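You operate a simulated robot arm through the tools that you are given. There is no shell and no other tool. Be economical: measure what you need, move in short steps, check, and stop when the job is done.

You are at the controls of a simulated two-armed robot. One attempt, no reset.

TASK
Stand ergometer two's blue bars upright, clamp them and slacken the load knob.
Fine: open the black lever first and shut it again.

It is judged by the outcome, as a careful person would: the job done as asked, and still so three seconds after it is handed in. It fails if anything else is knocked over, pushed out of place, dropped, spilled or broken.

THE ROBOT
Two 7-joint arms with fingered hands on one trunk, on a base that drives. Base frame: it is fixed to the floor where the robot stands at the start and does not move with it; the origin is under the middle of the robot, x ahead of it, y to its left, z up. Readings come in m, rad, newtons and seconds.
The left shoulder is at the start at [0.062, 0.163, 0.978], the right one opposite. Places, roughly: black clamp lever [1.1, 0, 0.9]; blue load knob [1.1, -0.1, 0.9]; tilting blue bars [1.2, 0, 1.1]. Payload 4 kg a hand.
Tool frame (each hand has its own): the origin (TCP) lies between the finger pads and is the grasp point; the fingertips stand 0.036 m ahead of it; z points along the fingers, y is the line along which they close. The gripper opens to 0.124 m. The gripper's body begins 0.042 m behind the TCP. The gripper is a hand of 4 fingers: y runs from the thumb to the fingers, the wrist lies at [-0.015, -0.099, -0.189] in the tool frame.
Orientation is told as [roll, pitch, yaw] about the base's x, y, z axes, in that order, counted from this pose: with the fingers straight down and the wrist toward the robot, the tool's x, y and z point along [0, 1, 0], [1, 0, 0] and [0, 0, -1] of the base frame.

THE INTERFACE
- The arms move only by the tool servo_tool. It takes "left_steps", "right_steps" or both (then of equal length, played together; a hand with none holds still); each is text: rows parted by semicolons, each of 6 numbers parted by spaces: the shift along the tool's x, y, z in units of 30 mm (1.0 is 30 mm), then the turn, a rotation vector about the tool's x, y, z in units of 8 degrees (1.0 is 8 degrees). In form: x y z rx ry rz; .... A call has 1 to 12 rows; each row shifts and turns the commanded pose from where the row before left it, along the tool's axes as they then stand. A call with a number of a shift or a turn outside -1 to 1 is refused whole. Rows are played at 5 a second. More than 0.05 m and 0.15 rad between two rows, and nothing of the call is played. Where a pose cannot be reached the arm comes as near as it can. A force on the tool above 40 N (or 10 N above the force at the start of the call, whichever is more), or a blocked arm, ends the call early, and 0.2 s more pass. In this call time passes only in rows, and 0.2 s behind the last. It gives the time, the measured TCP pose, the force on the tool (base axes), the opening and the grip force at its end, in the units of the frame above (readings bear some noise), with the torque about the TCP (base axes, N m) and any sound that the robot's microphone picked up, and new pictures: "views" is both (left out), scene, wrist or none (wrist: the cameras of the hands that moved).
- Cameras (640 x 400 px; columns grow to the right, rows downward): "scene" is now at [0.196, -0.0156, 1.2553]; the picture's right is [-0.19, -0.98, 0.05], its down [-0.03, -0.05, -1.00] and it looks along [0.98, -0.19, -0.02] (base axes); focal length 287 px, centre (320, 200). "left" rides on the left gripper at [-0.075, -0.086, -0.123] in its tool frame; the picture's right is [-0.70, -0.34, 0.63], its down [0.65, -0.68, 0.35] and it looks along [0.32, 0.65, 0.69] (tool axes); focal length 275 px, centre (320, 200). "right" rides on the right gripper at [0.075, -0.086, -0.123] in its tool frame; the picture's right is [-0.70, 0.34, -0.63], its down [-0.64, -0.68, 0.35] and it looks along [-0.32, 0.65, 0.69] (tool axes); focal length 275 px, centre (320, 200). There is no depth. A picture from a camera that has moved, and an enlarged one, comes with that camera's place and axes in the base frame and with its lens.
- raise_lower(by): slides the trunk up (or, below 0, down) by that many m; the arms and the scene camera ride with it, the base frame stays. It gives what a move gives, with no picture.
- drive_base(legs): drives the robot by 1 to 6 legs, each [ahead, left, turn to the left] in m, m and rad, along the robot's own axes; the way and the turn of a leg run together, so that a leg with both is an arc; at most 1.5 m and 3.142 rad a leg. The arms and the cameras ride along, it lands a little off, and it stops where it bumps. It gives what a move gives, and a new picture of the scene camera.
- move_fingers(index, middle, ring, thumb_bend, thumb_turn, hand): sets how far each is bent, from 0 (flat) to 1 (curled in); at 0.3 the hand is open as for a grip, at 0.7 the pads meet at the TCP. One left out holds its place. A second passes; each finger stops where it meets its share of the squeeze, and holds until it gets a number again. It is the only way to open and close the hand. It gives what a move gives, with no picture; readings hold the bend of each and the force on the fingers (four entries, about 0 where the hand has none), thumb and palm. thumb_turn goes from beside the hand (0) to across from the fingers (1), as for a grip.
- pan_tilt(pan, tilt): turns the head with the scene camera to pan (to the left, within 1.501 rad either way) and tilt (down, from -0.506 to 1.204), counted from straight ahead of the robot. It gives what a move gives, and a new picture of the scene camera.
- inspect(camera, box): a new picture of the part [left, top, right, bottom] of that camera's present view, enlarged. No time passes.
- close_job(): hands the job in; it is judged then, once.

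Work in short steps. Places have to be worked out from the pictures, the camera data and where the tool is seen: move nearer, look again, correct. Check each grasp and each placing, and mend what went wrong. You have 120 turns and 260 pictures in all, those below and enlarged ones among them. Open the grippers and draw the arms clear of the work before you hand the job in, unless the task says otherwise.

The tools are called after "Emit:" by a JSON object that holds its "op" and its "data". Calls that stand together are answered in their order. servo_tool: Moves the arms, as the interface text tells. Its arguments: {"type":"object","properties":{"left_steps":{"type":"string"},"right_steps":{"type":"string"},"views":{"type":"string","enum":["both","scene","wrist","none"]}},"required":[]} The other tools are called the same way: raise_lower (by) slides the trunk up or down; move_fingers (index, middle, ring, thumb_bend, thumb_turn, hand) moves the fingers one by one; drive_base (legs) drives the base; pan_tilt (pan, tilt) turns the head that bears the scene camera; inspect (camera, box) takes an enlarged picture of a part of a camera's view; close_job () hands the job in.

At the start:

```text
time_s: 0.0
left_tool_pos: [0.8538, 0.194, 1.3358]
left_ee_rot: [-0.001, -0.001, -0.001]
left_force: [0.0, -0.2, 0.8]
left_wrist_torque: [-0.03, -0.01, 0.0]
left_finger_gap: 0.1237
left_gripper_force: 0.1
left_shape: jaw
left_bend: [0.3, 0.3, 0.3, 0.3, 0.98]
left_finger forces: [0.0, 0.1, 0.0, 0.1, 0.0, 0.1]
right_tool_pos: [0.6541, -0.4141, 1.2771]
right_ee_rot: [0.001, 0.0, -0.002]
right_force: [0.2, -0.1, -0.9]
right_wrist_torque: [0.0, -0.02, 0.02]
right_finger_gap: 0.1235
right_gripper_force: 0.1
right_shape: jaw
right_bend: [0.3, 0.3, 0.3, 0.3, 0.98]
right_finger forces: [0.0, 0.1, 0.1, 0.0, 0.1, 0.0]
trunk travel left (down, up): [-0.15, 0.328]
robot x, y, heading: [0.002, 0.0022, 0.002]
head pan, tilt: [-0.195, -0.234]
```

scene: 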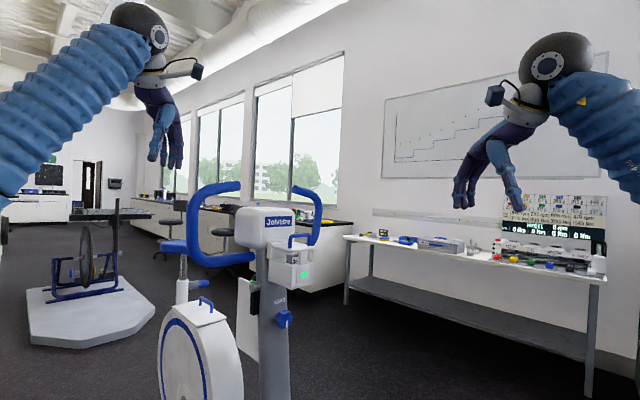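
right: 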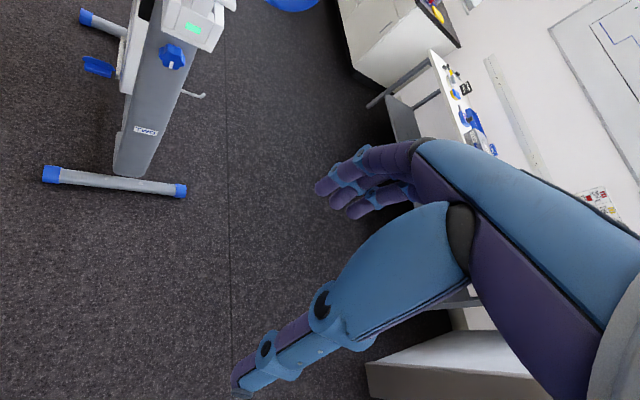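
left: 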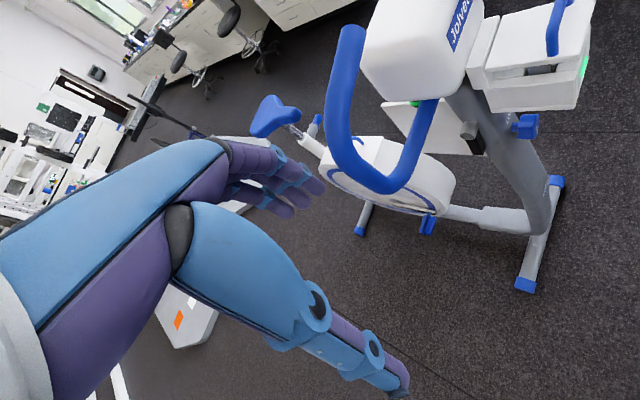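

The ergometer marked TWO stands ahead; I look closer at its head, lever and knob.

Emit:
{"op": "inspect", "data": {"camera": "scene", "box": [170, 160, 350, 360]}}

Emit:
{"op": "inspect", "data": {"camera": "left", "box": [310, 0, 610, 220]}}

Emit:
{"op": "pan_tilt", "data": {"pan": 0.0, "tilt": 0.35}}

```text
2.00 times, centred on (260, 260) of scene
camera zoom: at [0.196, -0.0156, 1.2553], right [-0.19, -0.98, 0.05], down [-0.03, -0.05, -1.0], along [0.98, -0.19, -0.02], focal length 574 px, centre (440, 80)
```

zoom: 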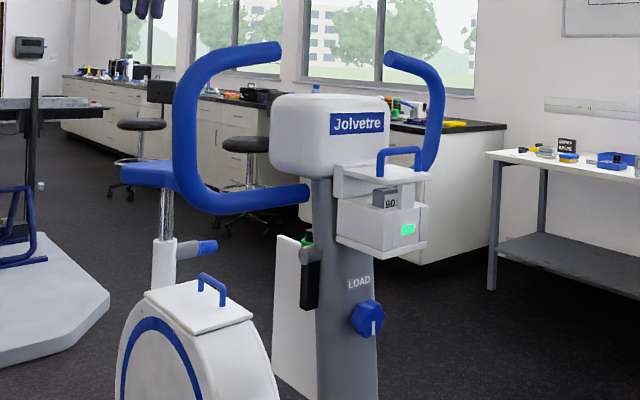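

```text
1.82 times, centred on (460, 110) of left
camera zoom: at [0.7679, 0.1198, 1.4583], right [-0.34, -0.7, -0.63], down [-0.68, 0.64, -0.35], along [0.65, 0.31, -0.69], focal length 500 px, centre (66, 364)
```

zoom: 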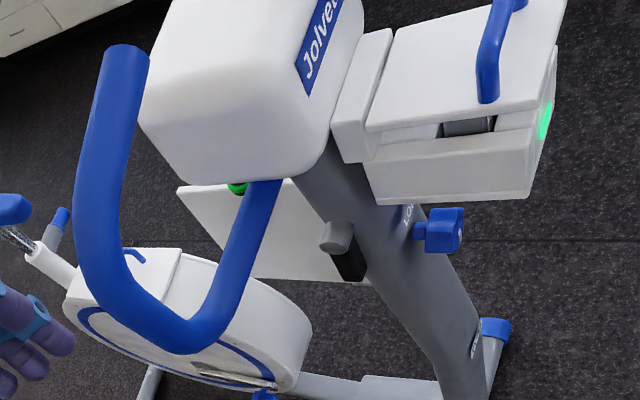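

```text
time_s: 1.0
left_tool_pos: [0.8532, 0.1935, 1.3361]
left_ee_rot: [-0.001, -0.003, 0.0]
left_force: [-0.4, 0.2, -0.1]
left_wrist_torque: [0.02, -0.01, 0.0]
left_finger_gap: 0.1237
left_gripper_force: 0.0
left_shape: jaw
left_bend: [0.3, 0.3, 0.3, 0.3, 0.98]
left_finger forces: [0.1, 0.1, 0.0, 0.1, 0.1, 0.1]
right_tool_pos: [0.6552, -0.4135, 1.2778]
right_ee_rot: [0.002, 0.003, 0.001]
right_force: [0.0, 0.3, -0.1]
right_wrist_torque: [0.0, 0.02, 0.0]
right_finger_gap: 0.1236
right_gripper_force: 0.0
right_shape: jaw
right_bend: [0.3, 0.3, 0.3, 0.3, 0.98]
right_finger forces: [0.0, 0.0, 0.1, 0.1, 0.0, 0.0]
trunk travel left (down, up): [-0.15, 0.328]
robot x, y, heading: [0.002, 0.0001, 0.004]
head pan, tilt: [0.0, 0.351]
camera scene: at [0.1952, 0.0003, 1.2011], right [0.0, -1.0, 0.0], down [-0.57, 0.0, -0.82], along [0.82, 0.0, -0.57], focal length 287 px, centre (320, 200)
```

scene: 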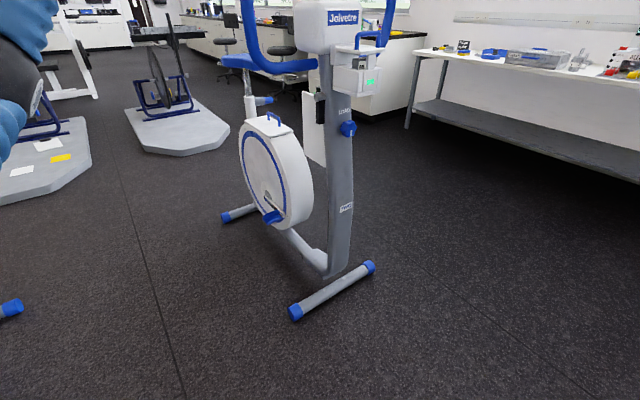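

I look more closely at the lever, knob and the bars' pivot.

Emit:
{"op": "pan_tilt", "data": {"pan": 0.0, "tilt": 0.0}}

Emit:
{"op": "inspect", "data": {"camera": "scene", "box": [260, 190, 420, 290]}}

Emit:
{"op": "inspect", "data": {"camera": "scene", "box": [300, 220, 364, 260]}}

```text
time_s: 1.8
left_tool_pos: [0.8537, 0.1937, 1.3351]
left_ee_rot: [0.0, -0.002, 0.0]
left_force: [-0.6, 0.2, -0.2]
left_wrist_torque: [0.0, -0.04, 0.0]
left_finger_gap: 0.1238
left_gripper_force: 0.1
left_shape: jaw
left_bend: [0.3, 0.3, 0.3, 0.3, 0.98]
left_finger forces: [0.0, 0.0, 0.0, 0.0, 0.1, 0.0]
right_tool_pos: [0.655, -0.414, 1.2784]
right_ee_rot: [0.0, 0.003, 0.001]
right_force: [0.2, 0.4, -0.7]
right_wrist_torque: [0.02, 0.02, 0.04]
right_finger_gap: 0.1237
right_gripper_force: 0.0
right_shape: jaw
right_bend: [0.3, 0.3, 0.3, 0.3, 0.98]
right_finger forces: [0.0, 0.0, 0.0, 0.0, 0.0, 0.1]
trunk travel left (down, up): [-0.15, 0.328]
robot x, y, heading: [0.0002, -0.0003, -0.002]
head pan, tilt: [0.0, 0.0]
camera scene: at [0.2004, 0.0004, 1.2331], right [0.0, -1.0, 0.0], down [-0.25, 0.0, -0.97], along [0.97, 0.0, -0.25], focal length 287 px, centre (320, 200)
```

scene: 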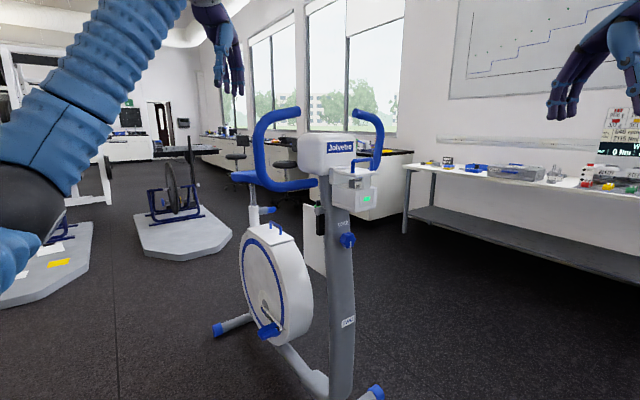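

```text
4.00 times, centred on (340, 240) of scene
camera zoom: at [0.2004, 0.0004, 1.2331], right [0.0, -1.0, 0.0], down [-0.25, 0.0, -0.97], along [0.97, 0.0, -0.25], focal length 1147 px, centre (240, 40)
```

zoom: 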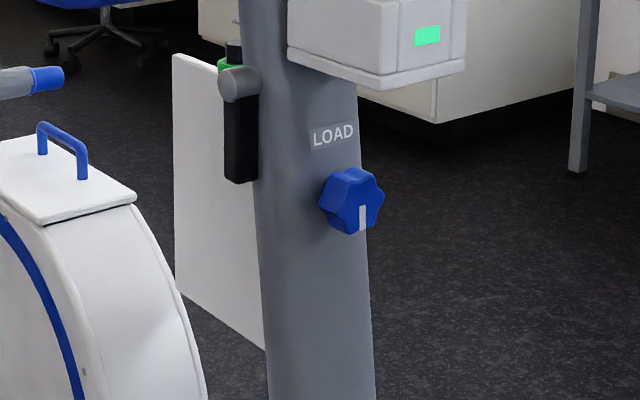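

```text
10.00 times, centred on (332, 240) of scene
camera zoom: at [0.2004, 0.0004, 1.2331], right [0.0, -1.0, 0.0], down [-0.25, 0.0, -0.97], along [0.97, 0.0, -0.25], focal length 2867 px, centre (200, -200)
```

zoom: 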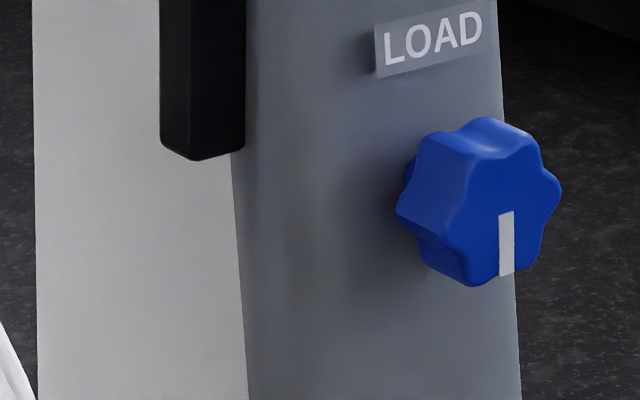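

The bike faces towards the robot's right-front; I back off and look from its lever side to read how the bars and lever are hinged.

Emit:
{"op": "drive_base", "data": {"legs": [[-0.3, 0, 0], [0, 0.8, 0], [0.3, 0, -0.65]]}}

Emit:
{"op": "inspect", "data": {"camera": "scene", "box": [220, 80, 420, 280]}}

```text
time_s: 7.0
left_tool_pos: [0.572, 0.7464, 1.3633]
left_ee_rot: [0.014, -0.044, -0.146]
left_force: [1.2, 0.4, 0.2]
left_wrist_torque: [0.0, 0.06, -0.01]
left_finger_gap: 0.1238
left_gripper_force: 0.1
left_shape: jaw
left_bend: [0.3, 0.3, 0.3, 0.3, 0.98]
left_finger forces: [0.1, 0.1, 0.0, 0.0, 0.0, 0.1]
right_tool_pos: [0.3351, 0.2053, 1.2885]
right_ee_rot: [-0.013, -0.008, -0.09]
right_force: [-0.6, -0.2, 0.8]
right_wrist_torque: [0.02, -0.03, 0.0]
right_finger_gap: 0.1239
right_gripper_force: 0.1
right_shape: jaw
right_bend: [0.3, 0.3, 0.3, 0.3, 0.98]
right_finger forces: [0.0, 0.0, 0.0, 0.0, 0.1, 0.0]
trunk travel left (down, up): [-0.15, 0.328]
robot x, y, heading: [-0.2624, 0.6641, -0.099]
head pan, tilt: [0.0, 0.0]
stopped in leg 2: the robot was blocked; the commanded pose is now the measured one
camera scene: at [-0.0809, 0.6325, 1.2379], right [-0.1, -1.0, -0.01], down [-0.24, 0.04, -0.97], along [0.97, -0.09, -0.24], focal length 287 px, centre (320, 200)
```

scene: 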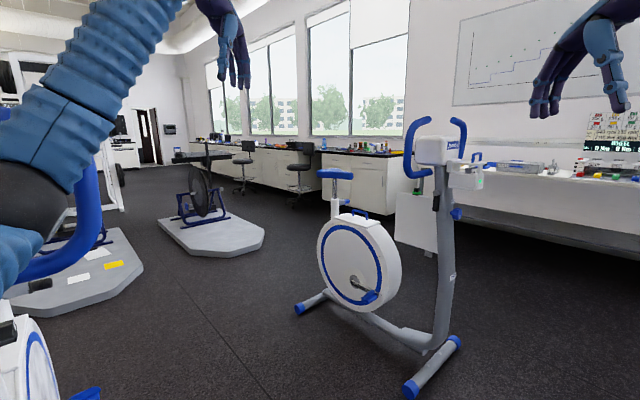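

```text
2.00 times, centred on (320, 180) of scene
camera zoom: at [-0.0809, 0.6325, 1.2379], right [-0.1, -1.0, -0.01], down [-0.24, 0.04, -0.97], along [0.97, -0.09, -0.24], focal length 574 px, centre (320, 240)
```

zoom: 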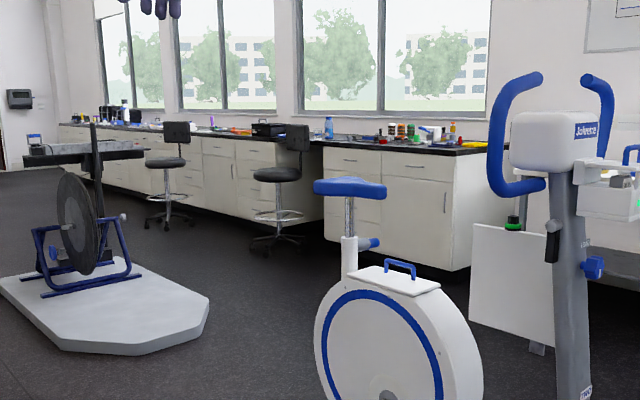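

The base bumped something on the left at y≈0.66; I check what it was and move back off it.

Emit:
{"op": "drive_base", "data": {"legs": [[0, -0.12, 0]]}}

Emit:
{"op": "pan_tilt", "data": {"pan": 1.2, "tilt": 0.4}}

```text
time_s: 7.8
left_tool_pos: [0.576, 0.744, 1.3534]
left_ee_rot: [0.004, -0.036, -0.138]
left_force: [-0.5, -0.2, 0.2]
left_wrist_torque: [-0.02, -0.02, -0.02]
left_finger_gap: 0.1239
left_gripper_force: 0.0
left_shape: jaw
left_bend: [0.3, 0.3, 0.3, 0.3, 0.98]
left_finger forces: [0.0, 0.0, 0.1, 0.1, 0.0, 0.1]
right_tool_pos: [0.3426, 0.1992, 1.2809]
right_ee_rot: [-0.018, 0.005, -0.084]
right_force: [-0.5, -0.3, 0.1]
right_wrist_torque: [0.03, -0.03, 0.02]
right_finger_gap: 0.1237
right_gripper_force: 0.1
right_shape: jaw
right_bend: [0.3, 0.3, 0.3, 0.3, 0.98]
right_finger forces: [0.0, 0.0, 0.0, 0.0, 0.0, 0.0]
trunk travel left (down, up): [-0.15, 0.328]
robot x, y, heading: [-0.2669, 0.647, -0.091]
head pan, tilt: [0.0, 0.0]
stopped in leg 1: the robot was blocked; the commanded pose is now the measured one
camera scene: at [-0.0764, 0.6256, 1.2335], right [-0.09, -1.0, 0.0], down [-0.25, 0.03, -0.97], along [0.96, -0.09, -0.25], focal length 287 px, centre (320, 200)
```

scene: 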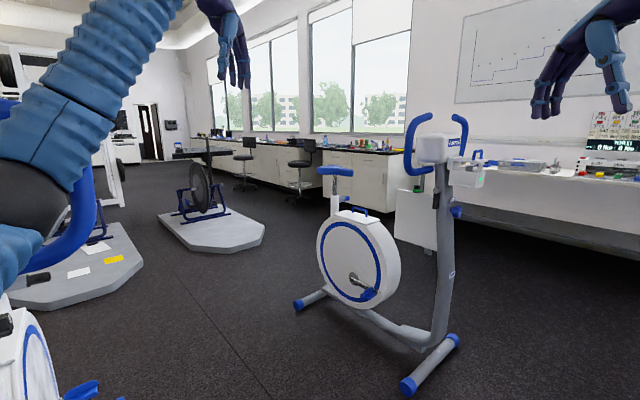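

```text
time_s: 9.2
left_tool_pos: [0.5772, 0.7436, 1.3532]
left_ee_rot: [0.008, -0.034, -0.135]
left_force: [-0.1, -0.3, -1.0]
left_wrist_torque: [0.02, 0.0, -0.02]
left_finger_gap: 0.1239
left_gripper_force: 0.1
left_shape: jaw
left_bend: [0.3, 0.3, 0.3, 0.3, 0.98]
left_finger forces: [0.1, 0.0, 0.0, 0.0, 0.0, 0.0]
right_tool_pos: [0.3422, 0.1962, 1.2813]
right_ee_rot: [-0.016, 0.002, -0.084]
right_force: [1.0, 0.1, -0.1]
right_wrist_torque: [0.01, 0.03, -0.02]
right_finger_gap: 0.1236
right_gripper_force: 0.1
right_shape: jaw
right_bend: [0.3, 0.3, 0.3, 0.3, 0.98]
right_finger forces: [0.1, 0.0, 0.1, 0.1, 0.0, 0.0]
trunk travel left (down, up): [-0.15, 0.328]
robot x, y, heading: [-0.2707, 0.6506, -0.095]
head pan, tilt: [1.201, 0.4]
camera scene: at [-0.1326, 0.7161, 1.2129], right [0.87, -0.44, -0.23], down [-0.4, -0.32, -0.86], along [0.31, 0.84, -0.45], focal length 287 px, centre (320, 200)
```

scene: 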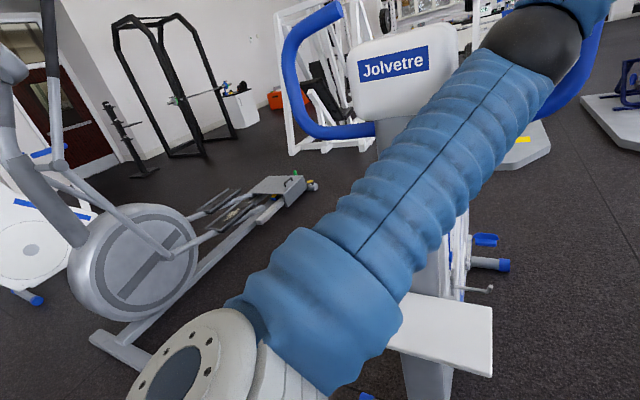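

Blocked both ways; I look at what touches: first the left side downwards, then the right.

Emit:
{"op": "pan_tilt", "data": {"pan": 0.9, "tilt": 1.1}}

Emit:
{"op": "pan_tilt", "data": {"pan": -0.9, "tilt": 1.1}}

Emit:
{"op": "inspect", "data": {"camera": "left", "box": [0, 0, 640, 400]}}

```text
time_s: 10.3
left_tool_pos: [0.5773, 0.7436, 1.3523]
left_ee_rot: [0.006, -0.034, -0.135]
left_force: [0.1, -0.1, 0.2]
left_wrist_torque: [0.02, 0.01, 0.02]
left_finger_gap: 0.1237
left_gripper_force: 0.1
left_shape: jaw
left_bend: [0.3, 0.3, 0.3, 0.3, 0.98]
left_finger forces: [0.1, 0.0, 0.1, 0.0, 0.0, 0.0]
right_tool_pos: [0.3411, 0.1961, 1.2817]
right_ee_rot: [-0.016, 0.002, -0.084]
right_force: [-0.5, -0.3, 0.0]
right_wrist_torque: [0.01, 0.02, 0.0]
right_finger_gap: 0.124
right_gripper_force: 0.1
right_shape: jaw
right_bend: [0.3, 0.3, 0.3, 0.3, 0.98]
right_finger forces: [0.0, 0.1, 0.0, 0.0, 0.1, 0.1]
trunk travel left (down, up): [-0.15, 0.328]
robot x, y, heading: [-0.2696, 0.6492, -0.09]
head pan, tilt: [0.901, 1.1]
camera scene: at [-0.1443, 0.6805, 1.1563], right [0.7, -0.69, -0.2], down [-0.71, -0.63, -0.31], along [0.09, 0.36, -0.93], focal length 287 px, centre (320, 200)
```

scene: 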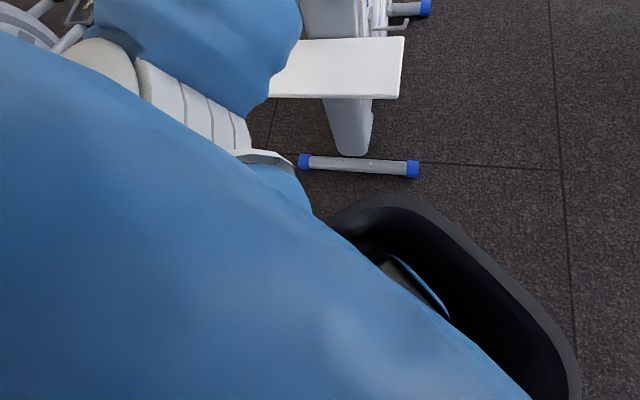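

```text
time_s: 12.1
left_tool_pos: [0.5774, 0.7432, 1.3532]
left_ee_rot: [0.007, -0.036, -0.136]
left_force: [0.2, 0.3, 0.7]
left_wrist_torque: [0.0, 0.03, 0.03]
left_finger_gap: 0.124
left_gripper_force: 0.0
left_shape: jaw
left_bend: [0.3, 0.3, 0.3, 0.3, 0.98]
left_finger forces: [0.0, 0.0, 0.1, 0.0, 0.1, 0.0]
right_tool_pos: [0.3406, 0.1964, 1.2831]
right_ee_rot: [-0.017, 0.001, -0.085]
right_force: [-0.9, -0.8, -0.3]
right_wrist_torque: [0.02, -0.04, 0.02]
right_finger_gap: 0.124
right_gripper_force: 0.2
right_shape: jaw
right_bend: [0.3, 0.3, 0.3, 0.3, 0.98]
right_finger forces: [0.0, 0.0, 0.0, 0.0, 0.0, 0.0]
trunk travel left (down, up): [-0.15, 0.328]
robot x, y, heading: [-0.2713, 0.6493, -0.097]
head pan, tilt: [-0.901, 1.1]
camera scene: at [-0.1531, 0.5819, 1.1558], right [-0.81, -0.55, 0.19], down [-0.58, 0.76, -0.3], along [0.02, -0.35, -0.94], focal length 287 px, centre (320, 200)
```

scene: 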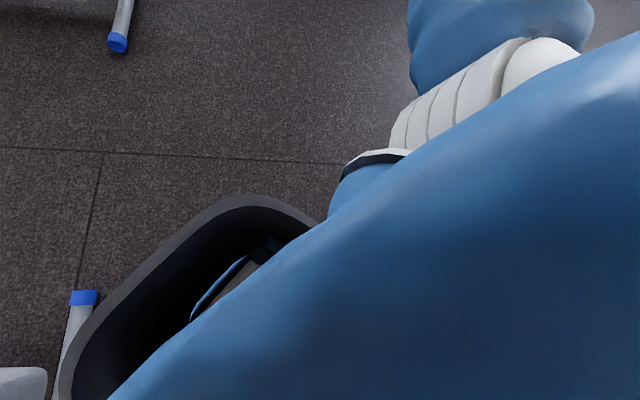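

```text
1.00 times, centred on (320, 200) of left (not enlarged: the box is as wide or as high as the picture)
camera zoom: at [0.4784, 0.6821, 1.4724], right [-0.41, -0.64, -0.65], down [-0.58, 0.73, -0.36], along [0.71, 0.23, -0.67], focal length 275 px, centre (320, 200)
```

zoom: 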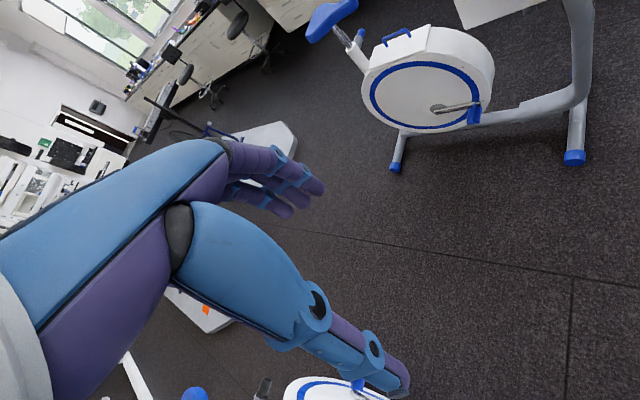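

The contact seems to be the left arm against the other ergometer's head; I back diagonally away to the right in a small move and check.

Emit:
{"op": "drive_base", "data": {"legs": [[-0.04, -0.06, 0]]}}

Emit:
{"op": "pan_tilt", "data": {"pan": 1.4, "tilt": 0.3}}

```text
time_s: 13.1
left_tool_pos: [0.5381, 0.6923, 1.3488]
left_ee_rot: [0.003, -0.029, -0.137]
left_force: [0.5, -0.5, 0.6]
left_wrist_torque: [0.09, -0.01, 0.04]
left_finger_gap: 0.1237
left_gripper_force: 0.0
left_shape: jaw
left_bend: [0.3, 0.3, 0.3, 0.3, 0.98]
left_finger forces: [0.0, 0.0, 0.0, 0.0, 0.0, 0.0]
right_tool_pos: [0.3018, 0.1438, 1.2803]
right_ee_rot: [-0.019, 0.007, -0.085]
right_force: [-1.2, -0.7, 0.3]
right_wrist_torque: [0.07, -0.06, 0.03]
right_finger_gap: 0.124
right_gripper_force: 0.1
right_shape: jaw
right_bend: [0.3, 0.3, 0.3, 0.3, 0.98]
right_finger forces: [0.1, 0.0, 0.0, 0.0, 0.1, 0.0]
trunk travel left (down, up): [-0.15, 0.328]
robot x, y, heading: [-0.3164, 0.5933, -0.086]
head pan, tilt: [-0.901, 1.1]
camera scene: at [-0.193, 0.5292, 1.1554], right [-0.81, -0.55, 0.2], down [-0.58, 0.76, -0.3], along [0.01, -0.36, -0.93], focal length 287 px, centre (320, 200)
```

scene: 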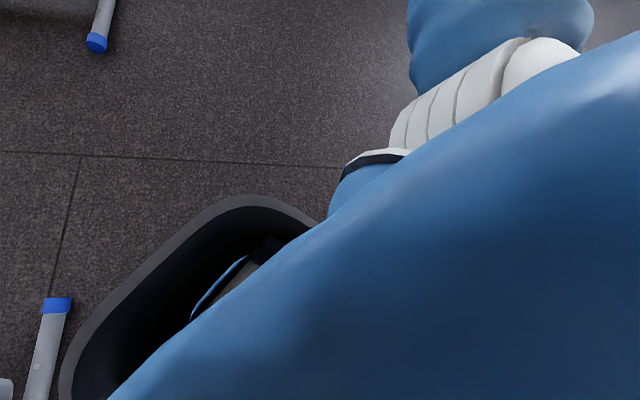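

```text
time_s: 15.2
left_tool_pos: [0.5397, 0.6947, 1.3472]
left_ee_rot: [0.001, -0.029, -0.137]
left_force: [-0.3, -0.4, 0.0]
left_wrist_torque: [0.0, 0.01, 0.02]
left_finger_gap: 0.1239
left_gripper_force: 0.1
left_shape: jaw
left_bend: [0.3, 0.3, 0.3, 0.3, 0.98]
left_finger forces: [0.0, 0.0, 0.0, 0.0, 0.0, 0.0]
right_tool_pos: [0.304, 0.1445, 1.2812]
right_ee_rot: [-0.023, 0.007, -0.087]
right_force: [0.3, -0.3, 0.7]
right_wrist_torque: [-0.04, 0.04, 0.03]
right_finger_gap: 0.124
right_gripper_force: 0.1
right_shape: jaw
right_bend: [0.3, 0.3, 0.3, 0.3, 0.98]
right_finger forces: [0.0, 0.0, 0.0, 0.0, 0.0, 0.0]
trunk travel left (down, up): [-0.15, 0.328]
robot x, y, heading: [-0.3119, 0.5911, -0.093]
head pan, tilt: [1.4, 0.3]
camera scene: at [-0.1841, 0.6727, 1.2252], right [0.93, -0.26, -0.25], down [-0.32, -0.26, -0.91], along [0.17, 0.93, -0.33], focal length 287 px, centre (320, 200)
```

scene: 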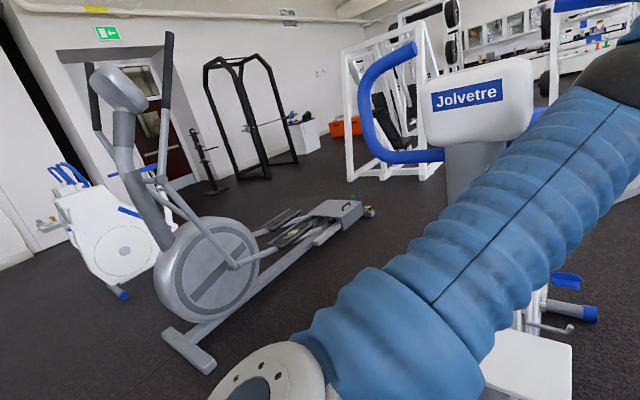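

Free now and the other ergometer still stands. I return towards the first spot, keeping clear, and look at the lever side.

Emit:
{"op": "drive_base", "data": {"legs": [[0.0, -0.25, 0], [0.1, 0, -0.15]]}}

Emit:
{"op": "pan_tilt", "data": {"pan": 0, "tilt": 0.1}}

Emit:
{"op": "inspect", "data": {"camera": "scene", "box": [300, 80, 460, 240]}}

```text
time_s: 17.8
left_tool_pos: [0.6216, 0.2975, 1.3466]
left_ee_rot: [0.002, -0.028, -0.289]
left_force: [-0.2, -0.8, -0.4]
left_wrist_torque: [0.04, 0.03, -0.01]
left_finger_gap: 0.124
left_gripper_force: 0.1
left_shape: jaw
left_bend: [0.3, 0.3, 0.3, 0.3, 0.98]
left_finger forces: [0.0, 0.0, 0.0, 0.0, 0.0, 0.0]
right_tool_pos: [0.306, -0.209, 1.2791]
right_ee_rot: [-0.019, 0.007, -0.237]
right_force: [0.2, 0.4, -0.2]
right_wrist_torque: [0.05, 0.0, -0.02]
right_finger_gap: 0.124
right_gripper_force: 0.0
right_shape: jaw
right_bend: [0.3, 0.3, 0.3, 0.3, 0.98]
right_finger forces: [0.0, 0.0, 0.1, 0.0, 0.0, 0.1]
trunk travel left (down, up): [-0.15, 0.328]
robot x, y, heading: [-0.2371, 0.3284, -0.244]
head pan, tilt: [1.4, 0.3]
camera scene: at [-0.0978, 0.3856, 1.2251], right [0.88, -0.4, -0.25], down [-0.35, -0.21, -0.91], along [0.31, 0.89, -0.33], focal length 287 px, centre (320, 200)
```

scene: 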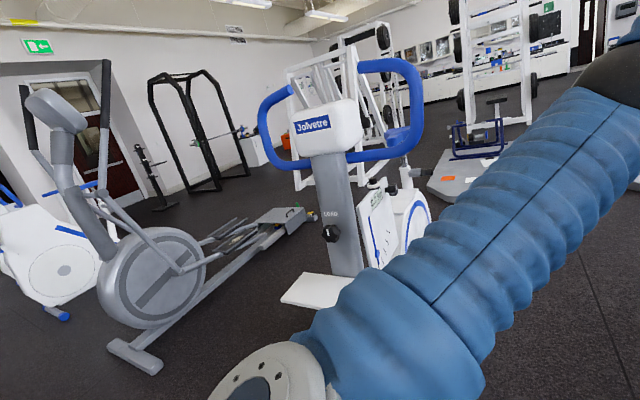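

```text
time_s: 19.3
left_tool_pos: [0.6199, 0.2987, 1.3481]
left_ee_rot: [0.002, -0.028, -0.288]
left_force: [-0.4, -0.4, 0.1]
left_wrist_torque: [0.01, 0.01, 0.01]
left_finger_gap: 0.1236
left_gripper_force: 0.0
left_shape: jaw
left_bend: [0.3, 0.3, 0.3, 0.3, 0.98]
left_finger forces: [0.0, 0.0, 0.1, 0.1, 0.0, 0.0]
right_tool_pos: [0.3053, -0.2082, 1.2801]
right_ee_rot: [-0.021, 0.009, -0.238]
right_force: [-0.6, -0.2, -0.8]
right_wrist_torque: [-0.02, 0.0, 0.01]
right_finger_gap: 0.1239
right_gripper_force: 0.1
right_shape: jaw
right_bend: [0.3, 0.3, 0.3, 0.3, 0.98]
right_finger forces: [0.1, 0.1, 0.0, 0.1, 0.0, 0.1]
trunk travel left (down, up): [-0.15, 0.328]
robot x, y, heading: [-0.2424, 0.3271, -0.239]
head pan, tilt: [0.0, 0.099]
camera scene: at [-0.0449, 0.2783, 1.2239], right [-0.24, -0.97, 0.0], down [-0.34, 0.08, -0.94], along [0.91, -0.23, -0.35], focal length 287 px, centre (320, 200)
```

scene: 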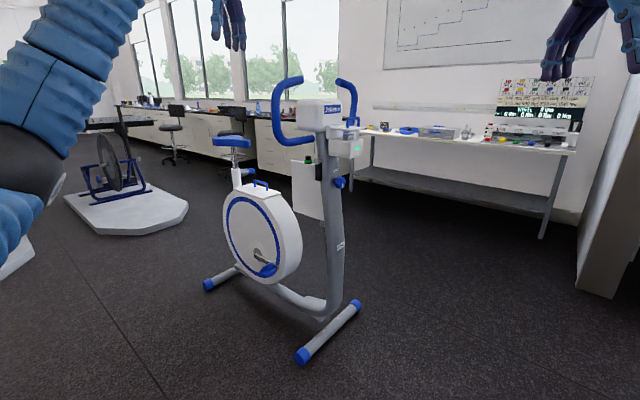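

```text
2.50 times, centred on (380, 160) of scene
camera zoom: at [-0.0449, 0.2783, 1.2239], right [-0.24, -0.97, 0.0], down [-0.34, 0.08, -0.94], along [0.91, -0.23, -0.35], focal length 717 px, centre (170, 300)
```

zoom: 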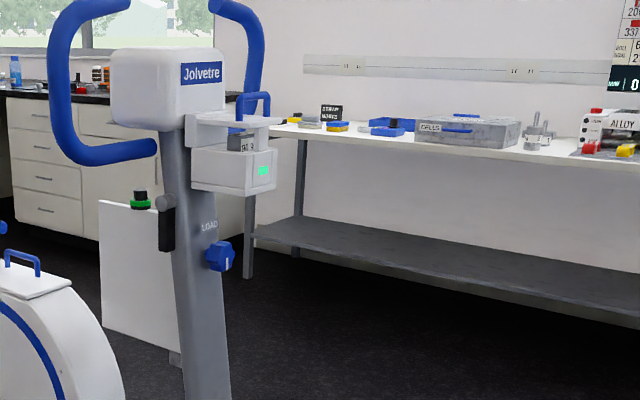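

I now swing the left hand outward and turn it inward so its camera gives a side view of the bars and lever.

Emit:
{"op": "servo_tool", "data": {"left_steps": "1 0 0 0 0 1; 1 0 0 0 0 1; 1 -0.3 0 0 0 1; 1 -0.5 0 0 0 1; 0.9 -0.6 0 0 0 1; 0.8 -0.7 0 0 0 1; 0.5 -0.8 0 0 0 1; 0.5 -0.8 0 0 0 1", "views": "wrist"}}

```text
time_s: 21.1
left_tool_pos: [0.6842, 0.5355, 1.3472]
left_ee_rot: [0.026, -0.013, -1.408]
left_force: [-0.4, 0.5, 1.0]
left_wrist_torque: [0.02, 0.01, 0.0]
left_finger_gap: 0.124
left_gripper_force: 0.1
left_shape: jaw
left_bend: [0.3, 0.3, 0.3, 0.3, 0.98]
left_finger forces: [0.0, 0.1, 0.1, 0.0, 0.1, 0.0]
right_tool_pos: [0.3038, -0.2076, 1.2806]
right_ee_rot: [-0.022, 0.009, -0.238]
right_force: [-0.3, 0.4, 0.4]
right_wrist_torque: [-0.02, -0.01, -0.02]
right_finger_gap: 0.1238
right_gripper_force: 0.1
right_shape: jaw
right_bend: [0.3, 0.3, 0.3, 0.3, 0.98]
right_finger forces: [0.0, 0.0, 0.0, 0.1, 0.1, 0.0]
trunk travel left (down, up): [-0.15, 0.328]
robot x, y, heading: [-0.2374, 0.3246, -0.24]
head pan, tilt: [0.0, 0.099]
camera left: at [0.5934, 0.6101, 1.4673], right [-0.72, 0.21, -0.66], down [0.53, 0.78, -0.34], along [0.44, -0.59, -0.67], focal length 275 px, centre (320, 200)
```

left: 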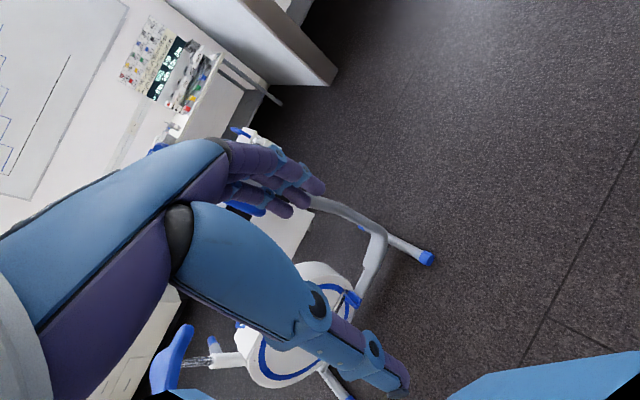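

The bike is hidden behind the hand; I tip the hand's fingers up about 32° to bring it into view.

Emit:
{"op": "servo_tool", "data": {"left_steps": "0 -0.8 0 -1 0 0; 0 -0.8 0 -1 0 0; 0 -0.5 0 -1 0 0; 0 -0.3 0 -1 0 0; 0 0 0 -1 0 0", "views": "wrist"}}

```text
time_s: 22.3
left_tool_pos: [0.6737, 0.6063, 1.3332]
left_ee_rot: [0.034, -0.711, -1.426]
left_force: [-0.1, 0.3, 0.0]
left_wrist_torque: [-0.02, 0.0, -0.02]
left_finger_gap: 0.1238
left_gripper_force: 0.0
left_shape: jaw
left_bend: [0.3, 0.3, 0.3, 0.3, 0.98]
left_finger forces: [0.0, 0.0, 0.1, 0.0, 0.1, 0.1]
right_tool_pos: [0.3062, -0.2086, 1.279]
right_ee_rot: [-0.02, 0.008, -0.238]
right_force: [0.2, -0.1, 0.7]
right_wrist_torque: [0.02, -0.05, 0.02]
right_finger_gap: 0.124
right_gripper_force: 0.0
right_shape: jaw
right_bend: [0.3, 0.3, 0.3, 0.3, 0.98]
right_finger forces: [0.1, 0.1, 0.0, 0.1, 0.0, 0.0]
trunk travel left (down, up): [-0.15, 0.328]
robot x, y, heading: [-0.2412, 0.326, -0.248]
head pan, tilt: [0.0, 0.099]
camera left: at [0.576, 0.7365, 1.3689], right [-0.64, -0.27, -0.72], down [0.6, 0.4, -0.69], along [0.47, -0.88, -0.09], focal length 275 px, centre (320, 200)
```

left: 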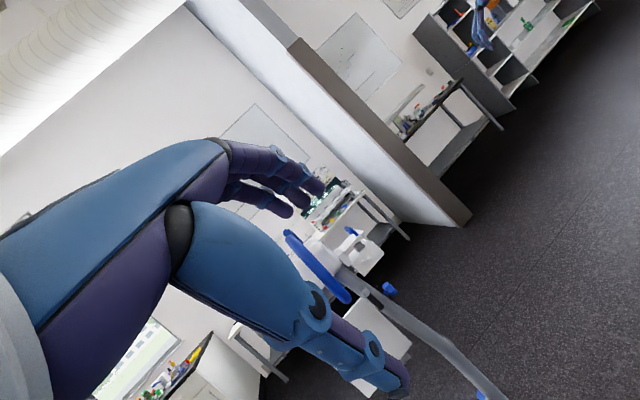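

Now the bike shows from its side; I enlarge it.

Emit:
{"op": "inspect", "data": {"camera": "left", "box": [270, 210, 430, 310]}}

```text
4.00 times, centred on (350, 260) of left
camera zoom: at [0.576, 0.7365, 1.3689], right [-0.64, -0.27, -0.72], down [0.6, 0.4, -0.69], along [0.47, -0.88, -0.09], focal length 1101 px, centre (200, -40)
```

zoom: 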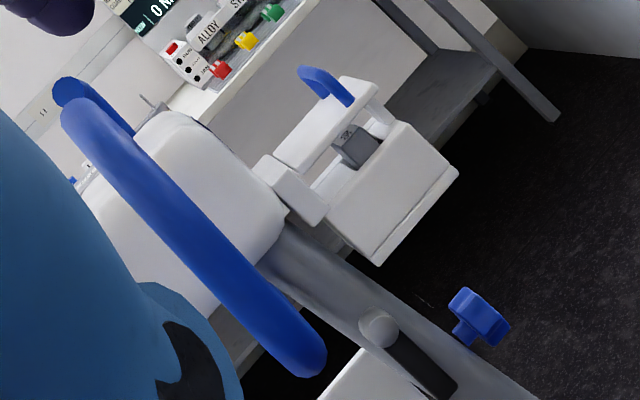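

Side view: bars lean forward ~5°, lever pivot ≈(1.10,0.00,0.963) hanging down ~0.08 m, knob ≈(1.08,−0.09,0.87). I pull the left hand back, then drive nearer.

Emit:
{"op": "servo_tool", "data": {"left_steps": "-1 0 0 0 0 0; -1 0 0 0 0 0; -1 0 0 0 0 0; -1 0 0 0 0 0; -1 0 0 0 0 0; -1 0 0 0 0 0", "views": "none"}}

Emit:
{"op": "drive_base", "data": {"legs": [[0, -0.12, 0.24], [0.35, -0.1, 0]]}}

```text
time_s: 23.7
left_tool_pos: [0.4946, 0.5754, 1.3305]
left_ee_rot: [0.035, -0.71, -1.427]
left_force: [-0.1, 0.7, 1.4]
left_wrist_torque: [0.0, -0.01, 0.0]
left_finger_gap: 0.1237
left_gripper_force: 0.1
left_shape: jaw
left_bend: [0.3, 0.3, 0.3, 0.3, 0.98]
left_finger forces: [0.0, 0.0, 0.0, 0.0, 0.0, 0.1]
right_tool_pos: [0.304, -0.2078, 1.2815]
right_ee_rot: [-0.02, 0.007, -0.236]
right_force: [-0.3, -0.2, 0.4]
right_wrist_torque: [0.01, -0.02, -0.03]
right_finger_gap: 0.124
right_gripper_force: 0.0
right_shape: jaw
right_bend: [0.3, 0.3, 0.3, 0.3, 0.98]
right_finger forces: [0.0, 0.0, 0.0, 0.1, 0.1, 0.0]
trunk travel left (down, up): [-0.15, 0.328]
robot x, y, heading: [-0.2381, 0.3281, -0.245]
head pan, tilt: [0.0, 0.099]
```

```text
time_s: 26.9
left_tool_pos: [0.752, 0.5246, 1.3295]
left_ee_rot: [0.033, -0.709, -1.186]
left_force: [0.5, 0.4, 0.0]
left_wrist_torque: [-0.03, 0.01, 0.03]
left_finger_gap: 0.124
left_gripper_force: 0.1
left_shape: jaw
left_bend: [0.3, 0.3, 0.3, 0.3, 0.98]
left_finger forces: [0.1, 0.0, 0.0, 0.0, 0.0, 0.0]
right_tool_pos: [0.7517, -0.2825, 1.2802]
right_ee_rot: [-0.021, 0.008, 0.002]
right_force: [0.1, 0.1, 0.1]
right_wrist_torque: [0.04, -0.01, 0.02]
right_finger_gap: 0.124
right_gripper_force: 0.1
right_shape: jaw
right_bend: [0.3, 0.3, 0.3, 0.3, 0.98]
right_finger forces: [0.0, 0.1, 0.0, 0.0, 0.1, 0.0]
trunk travel left (down, up): [-0.15, 0.328]
robot x, y, heading: [0.0973, 0.111, -0.005]
head pan, tilt: [0.0, 0.099]
camera scene: at [0.2969, 0.1084, 1.2237], right [0.0, -1.0, 0.0], down [-0.35, 0.0, -0.94], along [0.94, 0.0, -0.35], focal length 287 px, centre (320, 200)
```

scene: 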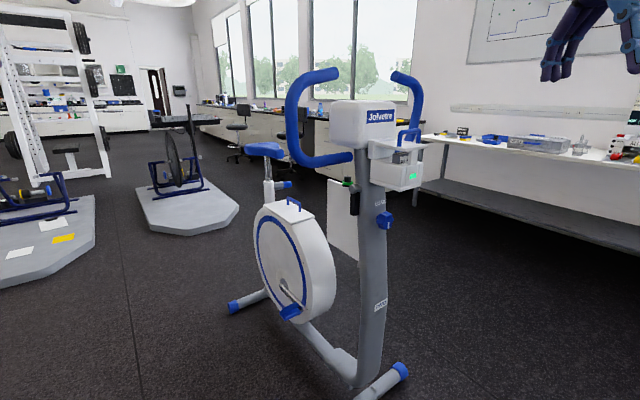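

Good placement; advance 0.15 m more and zoom on the lever.

Emit:
{"op": "drive_base", "data": {"legs": [[0.15, 0, 0]]}}

Emit:
{"op": "inspect", "data": {"camera": "scene", "box": [320, 180, 420, 260]}}

Emit:
{"op": "inspect", "data": {"camera": "left", "box": [240, 150, 560, 400]}}

```text
time_s: 28.2
left_tool_pos: [0.9065, 0.5236, 1.3283]
left_ee_rot: [0.032, -0.708, -1.185]
left_force: [0.0, -0.4, -1.1]
left_wrist_torque: [-0.02, 0.01, 0.0]
left_finger_gap: 0.1241
left_gripper_force: 0.0
left_shape: jaw
left_bend: [0.3, 0.3, 0.3, 0.3, 0.98]
left_finger forces: [0.0, 0.0, 0.0, 0.0, 0.0, 0.0]
right_tool_pos: [0.905, -0.2827, 1.2789]
right_ee_rot: [-0.022, 0.011, 0.0]
right_force: [0.9, 0.1, -0.5]
right_wrist_torque: [0.0, 0.03, -0.02]
right_finger_gap: 0.1241
right_gripper_force: 0.0
right_shape: jaw
right_bend: [0.3, 0.3, 0.3, 0.3, 0.98]
right_finger forces: [0.0, 0.0, 0.0, 0.0, 0.0, 0.1]
trunk travel left (down, up): [-0.15, 0.328]
robot x, y, heading: [0.2478, 0.1103, -0.006]
head pan, tilt: [0.0, 0.099]
camera scene: at [0.45, 0.1078, 1.2236], right [-0.01, -1.0, 0.0], down [-0.35, 0.0, -0.94], along [0.94, -0.01, -0.35], focal length 287 px, centre (320, 200)
```

scene: 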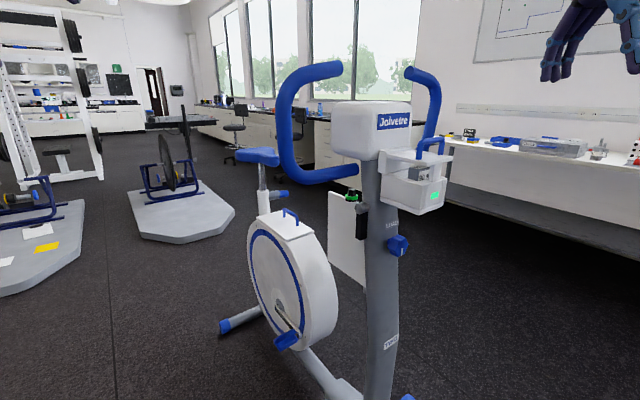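

```text
5.00 times, centred on (370, 220) of scene
camera zoom: at [0.45, 0.1078, 1.2236], right [-0.01, -1.0, 0.0], down [-0.35, 0.0, -0.94], along [0.94, -0.01, -0.35], focal length 1434 px, centre (70, 100)
```

zoom: 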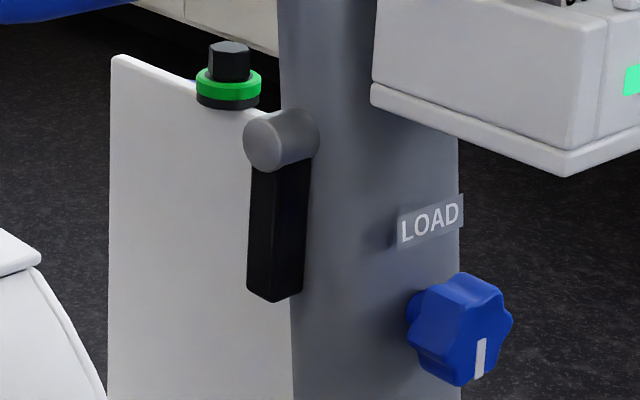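

```text
1.60 times, centred on (400, 275) of left
camera zoom: at [0.7802, 0.6281, 1.3641], right [-0.56, -0.41, -0.72], down [0.49, 0.53, -0.69], along [0.66, -0.74, -0.09], focal length 440 px, centre (192, 80)
```

zoom: 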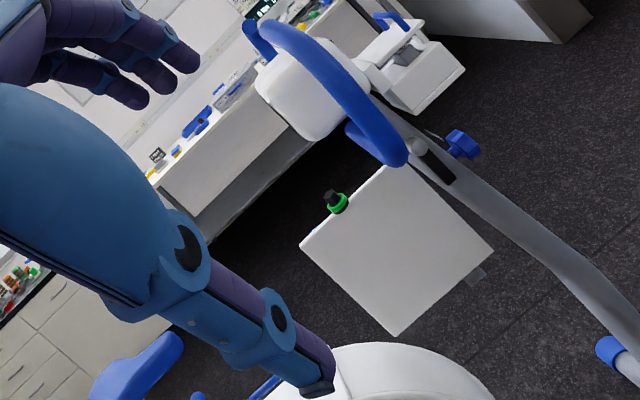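

Lever and knob are clear. Since opening may let the bars drop, I'll first hold the left bar's top tube (≈(1.06,0.106,1.26)) with the right hand; lift and turn that hand first.

Emit:
{"op": "servo_tool", "data": {"right_steps": "0 0 -1 0 0 -0.83; 0 0 -1 0 0 -0.83; 0 0 -1 0 0 -0.83; 0 0 -1 0 0 -0.83; 0 0 -1 0 0 -0.83; 0 0 -1 0 0 -0.83; 0.54 1 0 0 0 0; 0.54 1 0 0 0 0; 0.54 1 0 0 0 0; 0.54 1 0 0 0 0; 0.54 1 0 0 0 0; 0.54 1 0 0 0 0", "views": "none"}}

Emit:
{"op": "servo_tool", "data": {"right_steps": "0.54 1 0 0 0 0; 0.54 1 0 0 0 0; 0.54 1 0 0 0 0; 0.54 1 0 0 0 0; 0.54 1 0 0 0 0", "views": "both"}}

```text
time_s: 30.9
left_tool_pos: [0.905, 0.525, 1.3292]
left_ee_rot: [0.034, -0.71, -1.188]
left_force: [-0.3, 0.1, -0.6]
left_wrist_torque: [-0.01, -0.02, -0.02]
left_finger_gap: 0.124
left_gripper_force: 0.0
left_shape: jaw
left_bend: [0.3, 0.3, 0.3, 0.3, 0.98]
left_finger forces: [0.1, 0.1, 0.0, 0.0, 0.0, 0.0]
right_tool_pos: [0.9426, -0.0507, 1.4298]
right_ee_rot: [-0.011, 0.021, 0.697]
right_force: [0.0, 1.2, 0.1]
right_wrist_torque: [-0.02, -0.02, 0.0]
right_finger_gap: 0.1237
right_gripper_force: 0.0
right_shape: jaw
right_bend: [0.3, 0.3, 0.3, 0.3, 0.98]
right_finger forces: [0.1, 0.0, 0.0, 0.0, 0.0, 0.0]
right hand out of reach, approached as far as the arm can: row 5, 6
trunk travel left (down, up): [-0.15, 0.328]
robot x, y, heading: [0.2495, 0.1074, 0.001]
head pan, tilt: [0.0, 0.099]
```

```text
time_s: 32.0
left_tool_pos: [0.9052, 0.5245, 1.3289]
left_ee_rot: [0.032, -0.711, -1.187]
left_force: [-0.8, 1.1, 0.4]
left_wrist_torque: [-0.02, 0.03, 0.0]
left_finger_gap: 0.124
left_gripper_force: 0.0
left_shape: jaw
left_bend: [0.3, 0.3, 0.3, 0.3, 0.98]
left_finger forces: [0.1, 0.0, 0.0, 0.0, 0.0, 0.0]
right_tool_pos: [1.0059, 0.1077, 1.4263]
right_ee_rot: [-0.012, 0.021, 0.697]
right_force: [0.2, 1.5, 0.1]
right_wrist_torque: [0.0, -0.01, -0.05]
right_finger_gap: 0.1239
right_gripper_force: 0.0
right_shape: jaw
right_bend: [0.3, 0.3, 0.3, 0.3, 0.98]
right_finger forces: [0.1, 0.0, 0.0, 0.0, 0.0, 0.0]
trunk travel left (down, up): [-0.15, 0.328]
robot x, y, heading: [0.247, 0.1073, -0.004]
head pan, tilt: [0.0, 0.099]
camera scene: at [0.4486, 0.109, 1.2239], right [-0.01, -1.0, 0.0], down [-0.35, 0.0, -0.94], along [0.94, -0.01, -0.35], focal length 287 px, centre (320, 200)
camera right: at [0.8937, 0.113, 1.551], right [0.71, -0.3, 0.63], down [-0.11, -0.94, -0.32], along [0.69, 0.16, -0.7], focal length 275 px, centre (320, 200)
```

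scene: 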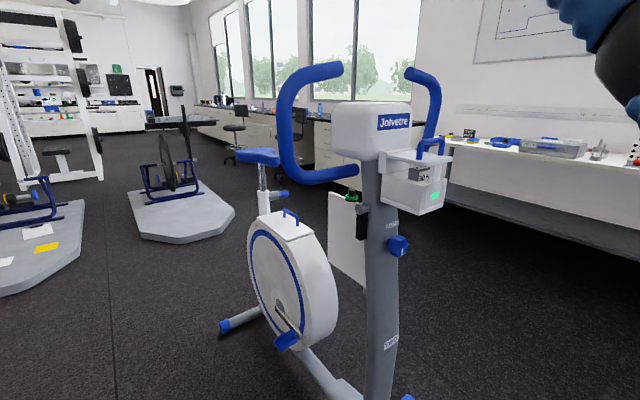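
right: 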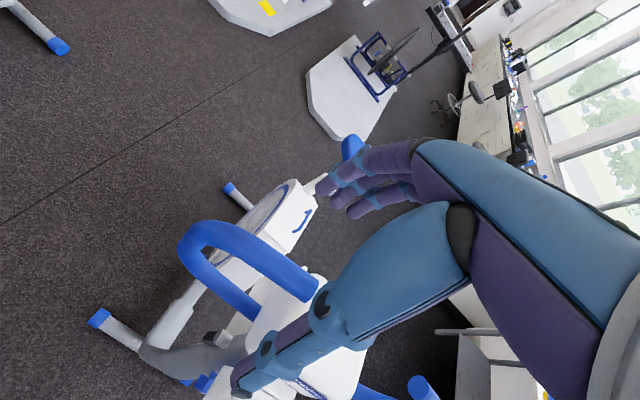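

Bar top tube in the right wrist view: corner ≈(1.00,0.16), tip ≈(1.107,0.073). I center over it and descend to it.

Emit:
{"op": "servo_tool", "data": {"right_steps": "-0.45 0.7 0 0 0 0; -0.45 0.7 0 0 0 0; 0 0 1 0 0 0; 0 0 1 0 0 0; 0 0 1 0 0 0", "views": "both"}}

```text
time_s: 33.2
left_tool_pos: [0.9054, 0.5232, 1.3281]
left_ee_rot: [0.033, -0.708, -1.186]
left_force: [-0.4, -0.1, 0.5]
left_wrist_torque: [-0.01, 0.03, 0.0]
left_finger_gap: 0.1238
left_gripper_force: 0.1
left_shape: jaw
left_bend: [0.3, 0.3, 0.3, 0.3, 0.98]
left_finger forces: [0.0, 0.1, 0.0, 0.1, 0.0, 0.0]
right_tool_pos: [1.0313, 0.1072, 1.3341]
right_ee_rot: [-0.011, 0.021, 0.696]
right_force: [0.3, -0.2, -0.3]
right_wrist_torque: [0.02, 0.02, 0.01]
right_finger_gap: 0.1239
right_gripper_force: 0.1
right_shape: jaw
right_bend: [0.3, 0.3, 0.3, 0.3, 0.98]
right_finger forces: [0.0, 0.0, 0.0, 0.0, 0.0, 0.1]
right hand out of reach, approached as far as the arm can: row 2
trunk travel left (down, up): [-0.15, 0.328]
robot x, y, heading: [0.25, 0.105, -0.008]
head pan, tilt: [0.0, 0.099]
camera scene: at [0.4493, 0.1076, 1.2236], right [-0.01, -1.0, 0.0], down [-0.35, 0.0, -0.94], along [0.94, -0.01, -0.35], focal length 287 px, centre (320, 200)
camera right: at [0.918, 0.1116, 1.4593], right [0.71, -0.3, 0.63], down [-0.11, -0.94, -0.32], along [0.69, 0.16, -0.7], focal length 275 px, centre (320, 200)
```

scene: 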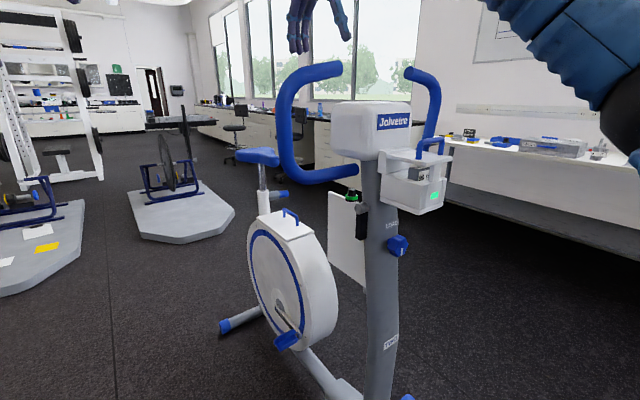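
right: 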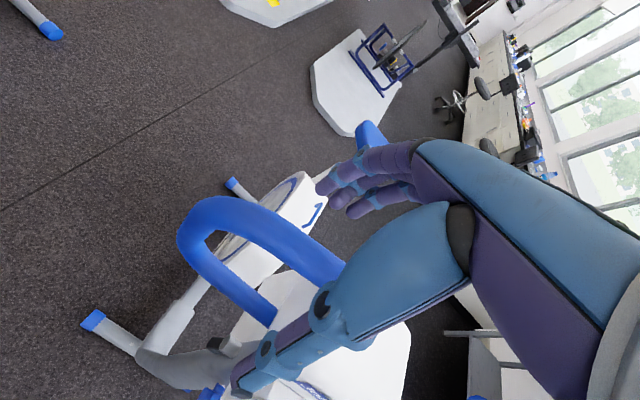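

Slightly short of reach up high; lower down reach improves, so I correct and go down onto the tube.

Emit:
{"op": "servo_tool", "data": {"right_steps": "-0.15 0.4 0.6 0 0 0; -0.15 0.45 0.6 0 0 0; 0 0 0.6 0 0 0; 0 0 0.6 0 0 0", "views": "both"}}

Emit:
{"op": "inspect", "data": {"camera": "scene", "box": [250, 20, 410, 120]}}

```text
time_s: 34.2
left_tool_pos: [0.9049, 0.5239, 1.3295]
left_ee_rot: [0.034, -0.71, -1.188]
left_force: [0.0, -0.5, 0.7]
left_wrist_torque: [-0.04, 0.0, -0.02]
left_finger_gap: 0.1239
left_gripper_force: 0.1
left_shape: jaw
left_bend: [0.3, 0.3, 0.3, 0.3, 0.98]
left_finger forces: [0.1, 0.0, 0.0, 0.0, 0.0, 0.0]
right_tool_pos: [1.0553, 0.1161, 1.2641]
right_ee_rot: [-0.012, 0.02, 0.698]
right_force: [-0.3, -0.3, -0.2]
right_wrist_torque: [0.03, 0.01, -0.01]
right_finger_gap: 0.124
right_gripper_force: 0.1
right_shape: jaw
right_bend: [0.3, 0.3, 0.3, 0.3, 0.98]
right_finger forces: [0.0, 0.0, 0.1, 0.0, 0.0, 0.0]
trunk travel left (down, up): [-0.15, 0.328]
robot x, y, heading: [0.2499, 0.1087, -0.004]
head pan, tilt: [0.0, 0.099]
camera scene: at [0.449, 0.1081, 1.2237], right [-0.01, -1.0, 0.0], down [-0.35, 0.0, -0.94], along [0.94, -0.01, -0.35], focal length 287 px, centre (320, 200)
camera right: at [0.9424, 0.1214, 1.3873], right [0.71, -0.3, 0.63], down [-0.11, -0.94, -0.33], along [0.69, 0.16, -0.7], focal length 275 px, centre (320, 200)
```

scene: 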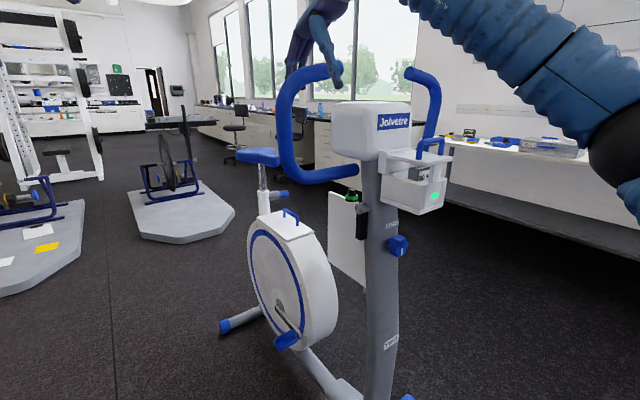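
right: 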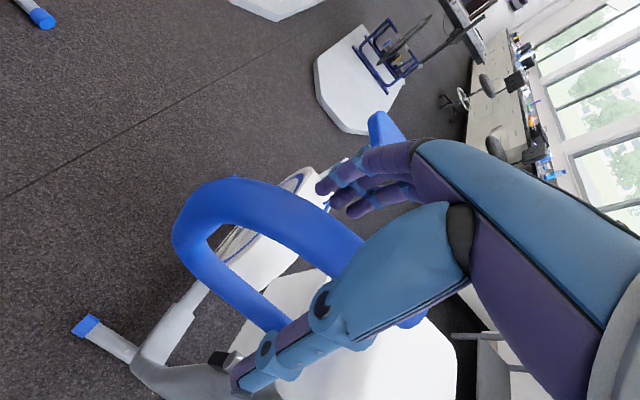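

```text
4.00 times, centred on (330, 70) of scene
camera zoom: at [0.449, 0.1081, 1.2237], right [-0.01, -1.0, 0.0], down [-0.35, 0.0, -0.94], along [0.94, -0.01, -0.35], focal length 1147 px, centre (280, 720)
```

zoom: 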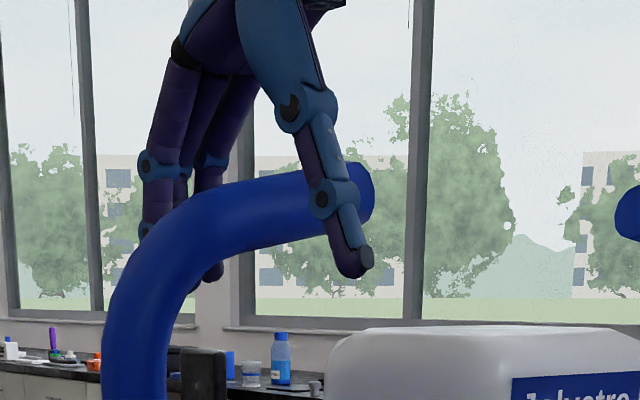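

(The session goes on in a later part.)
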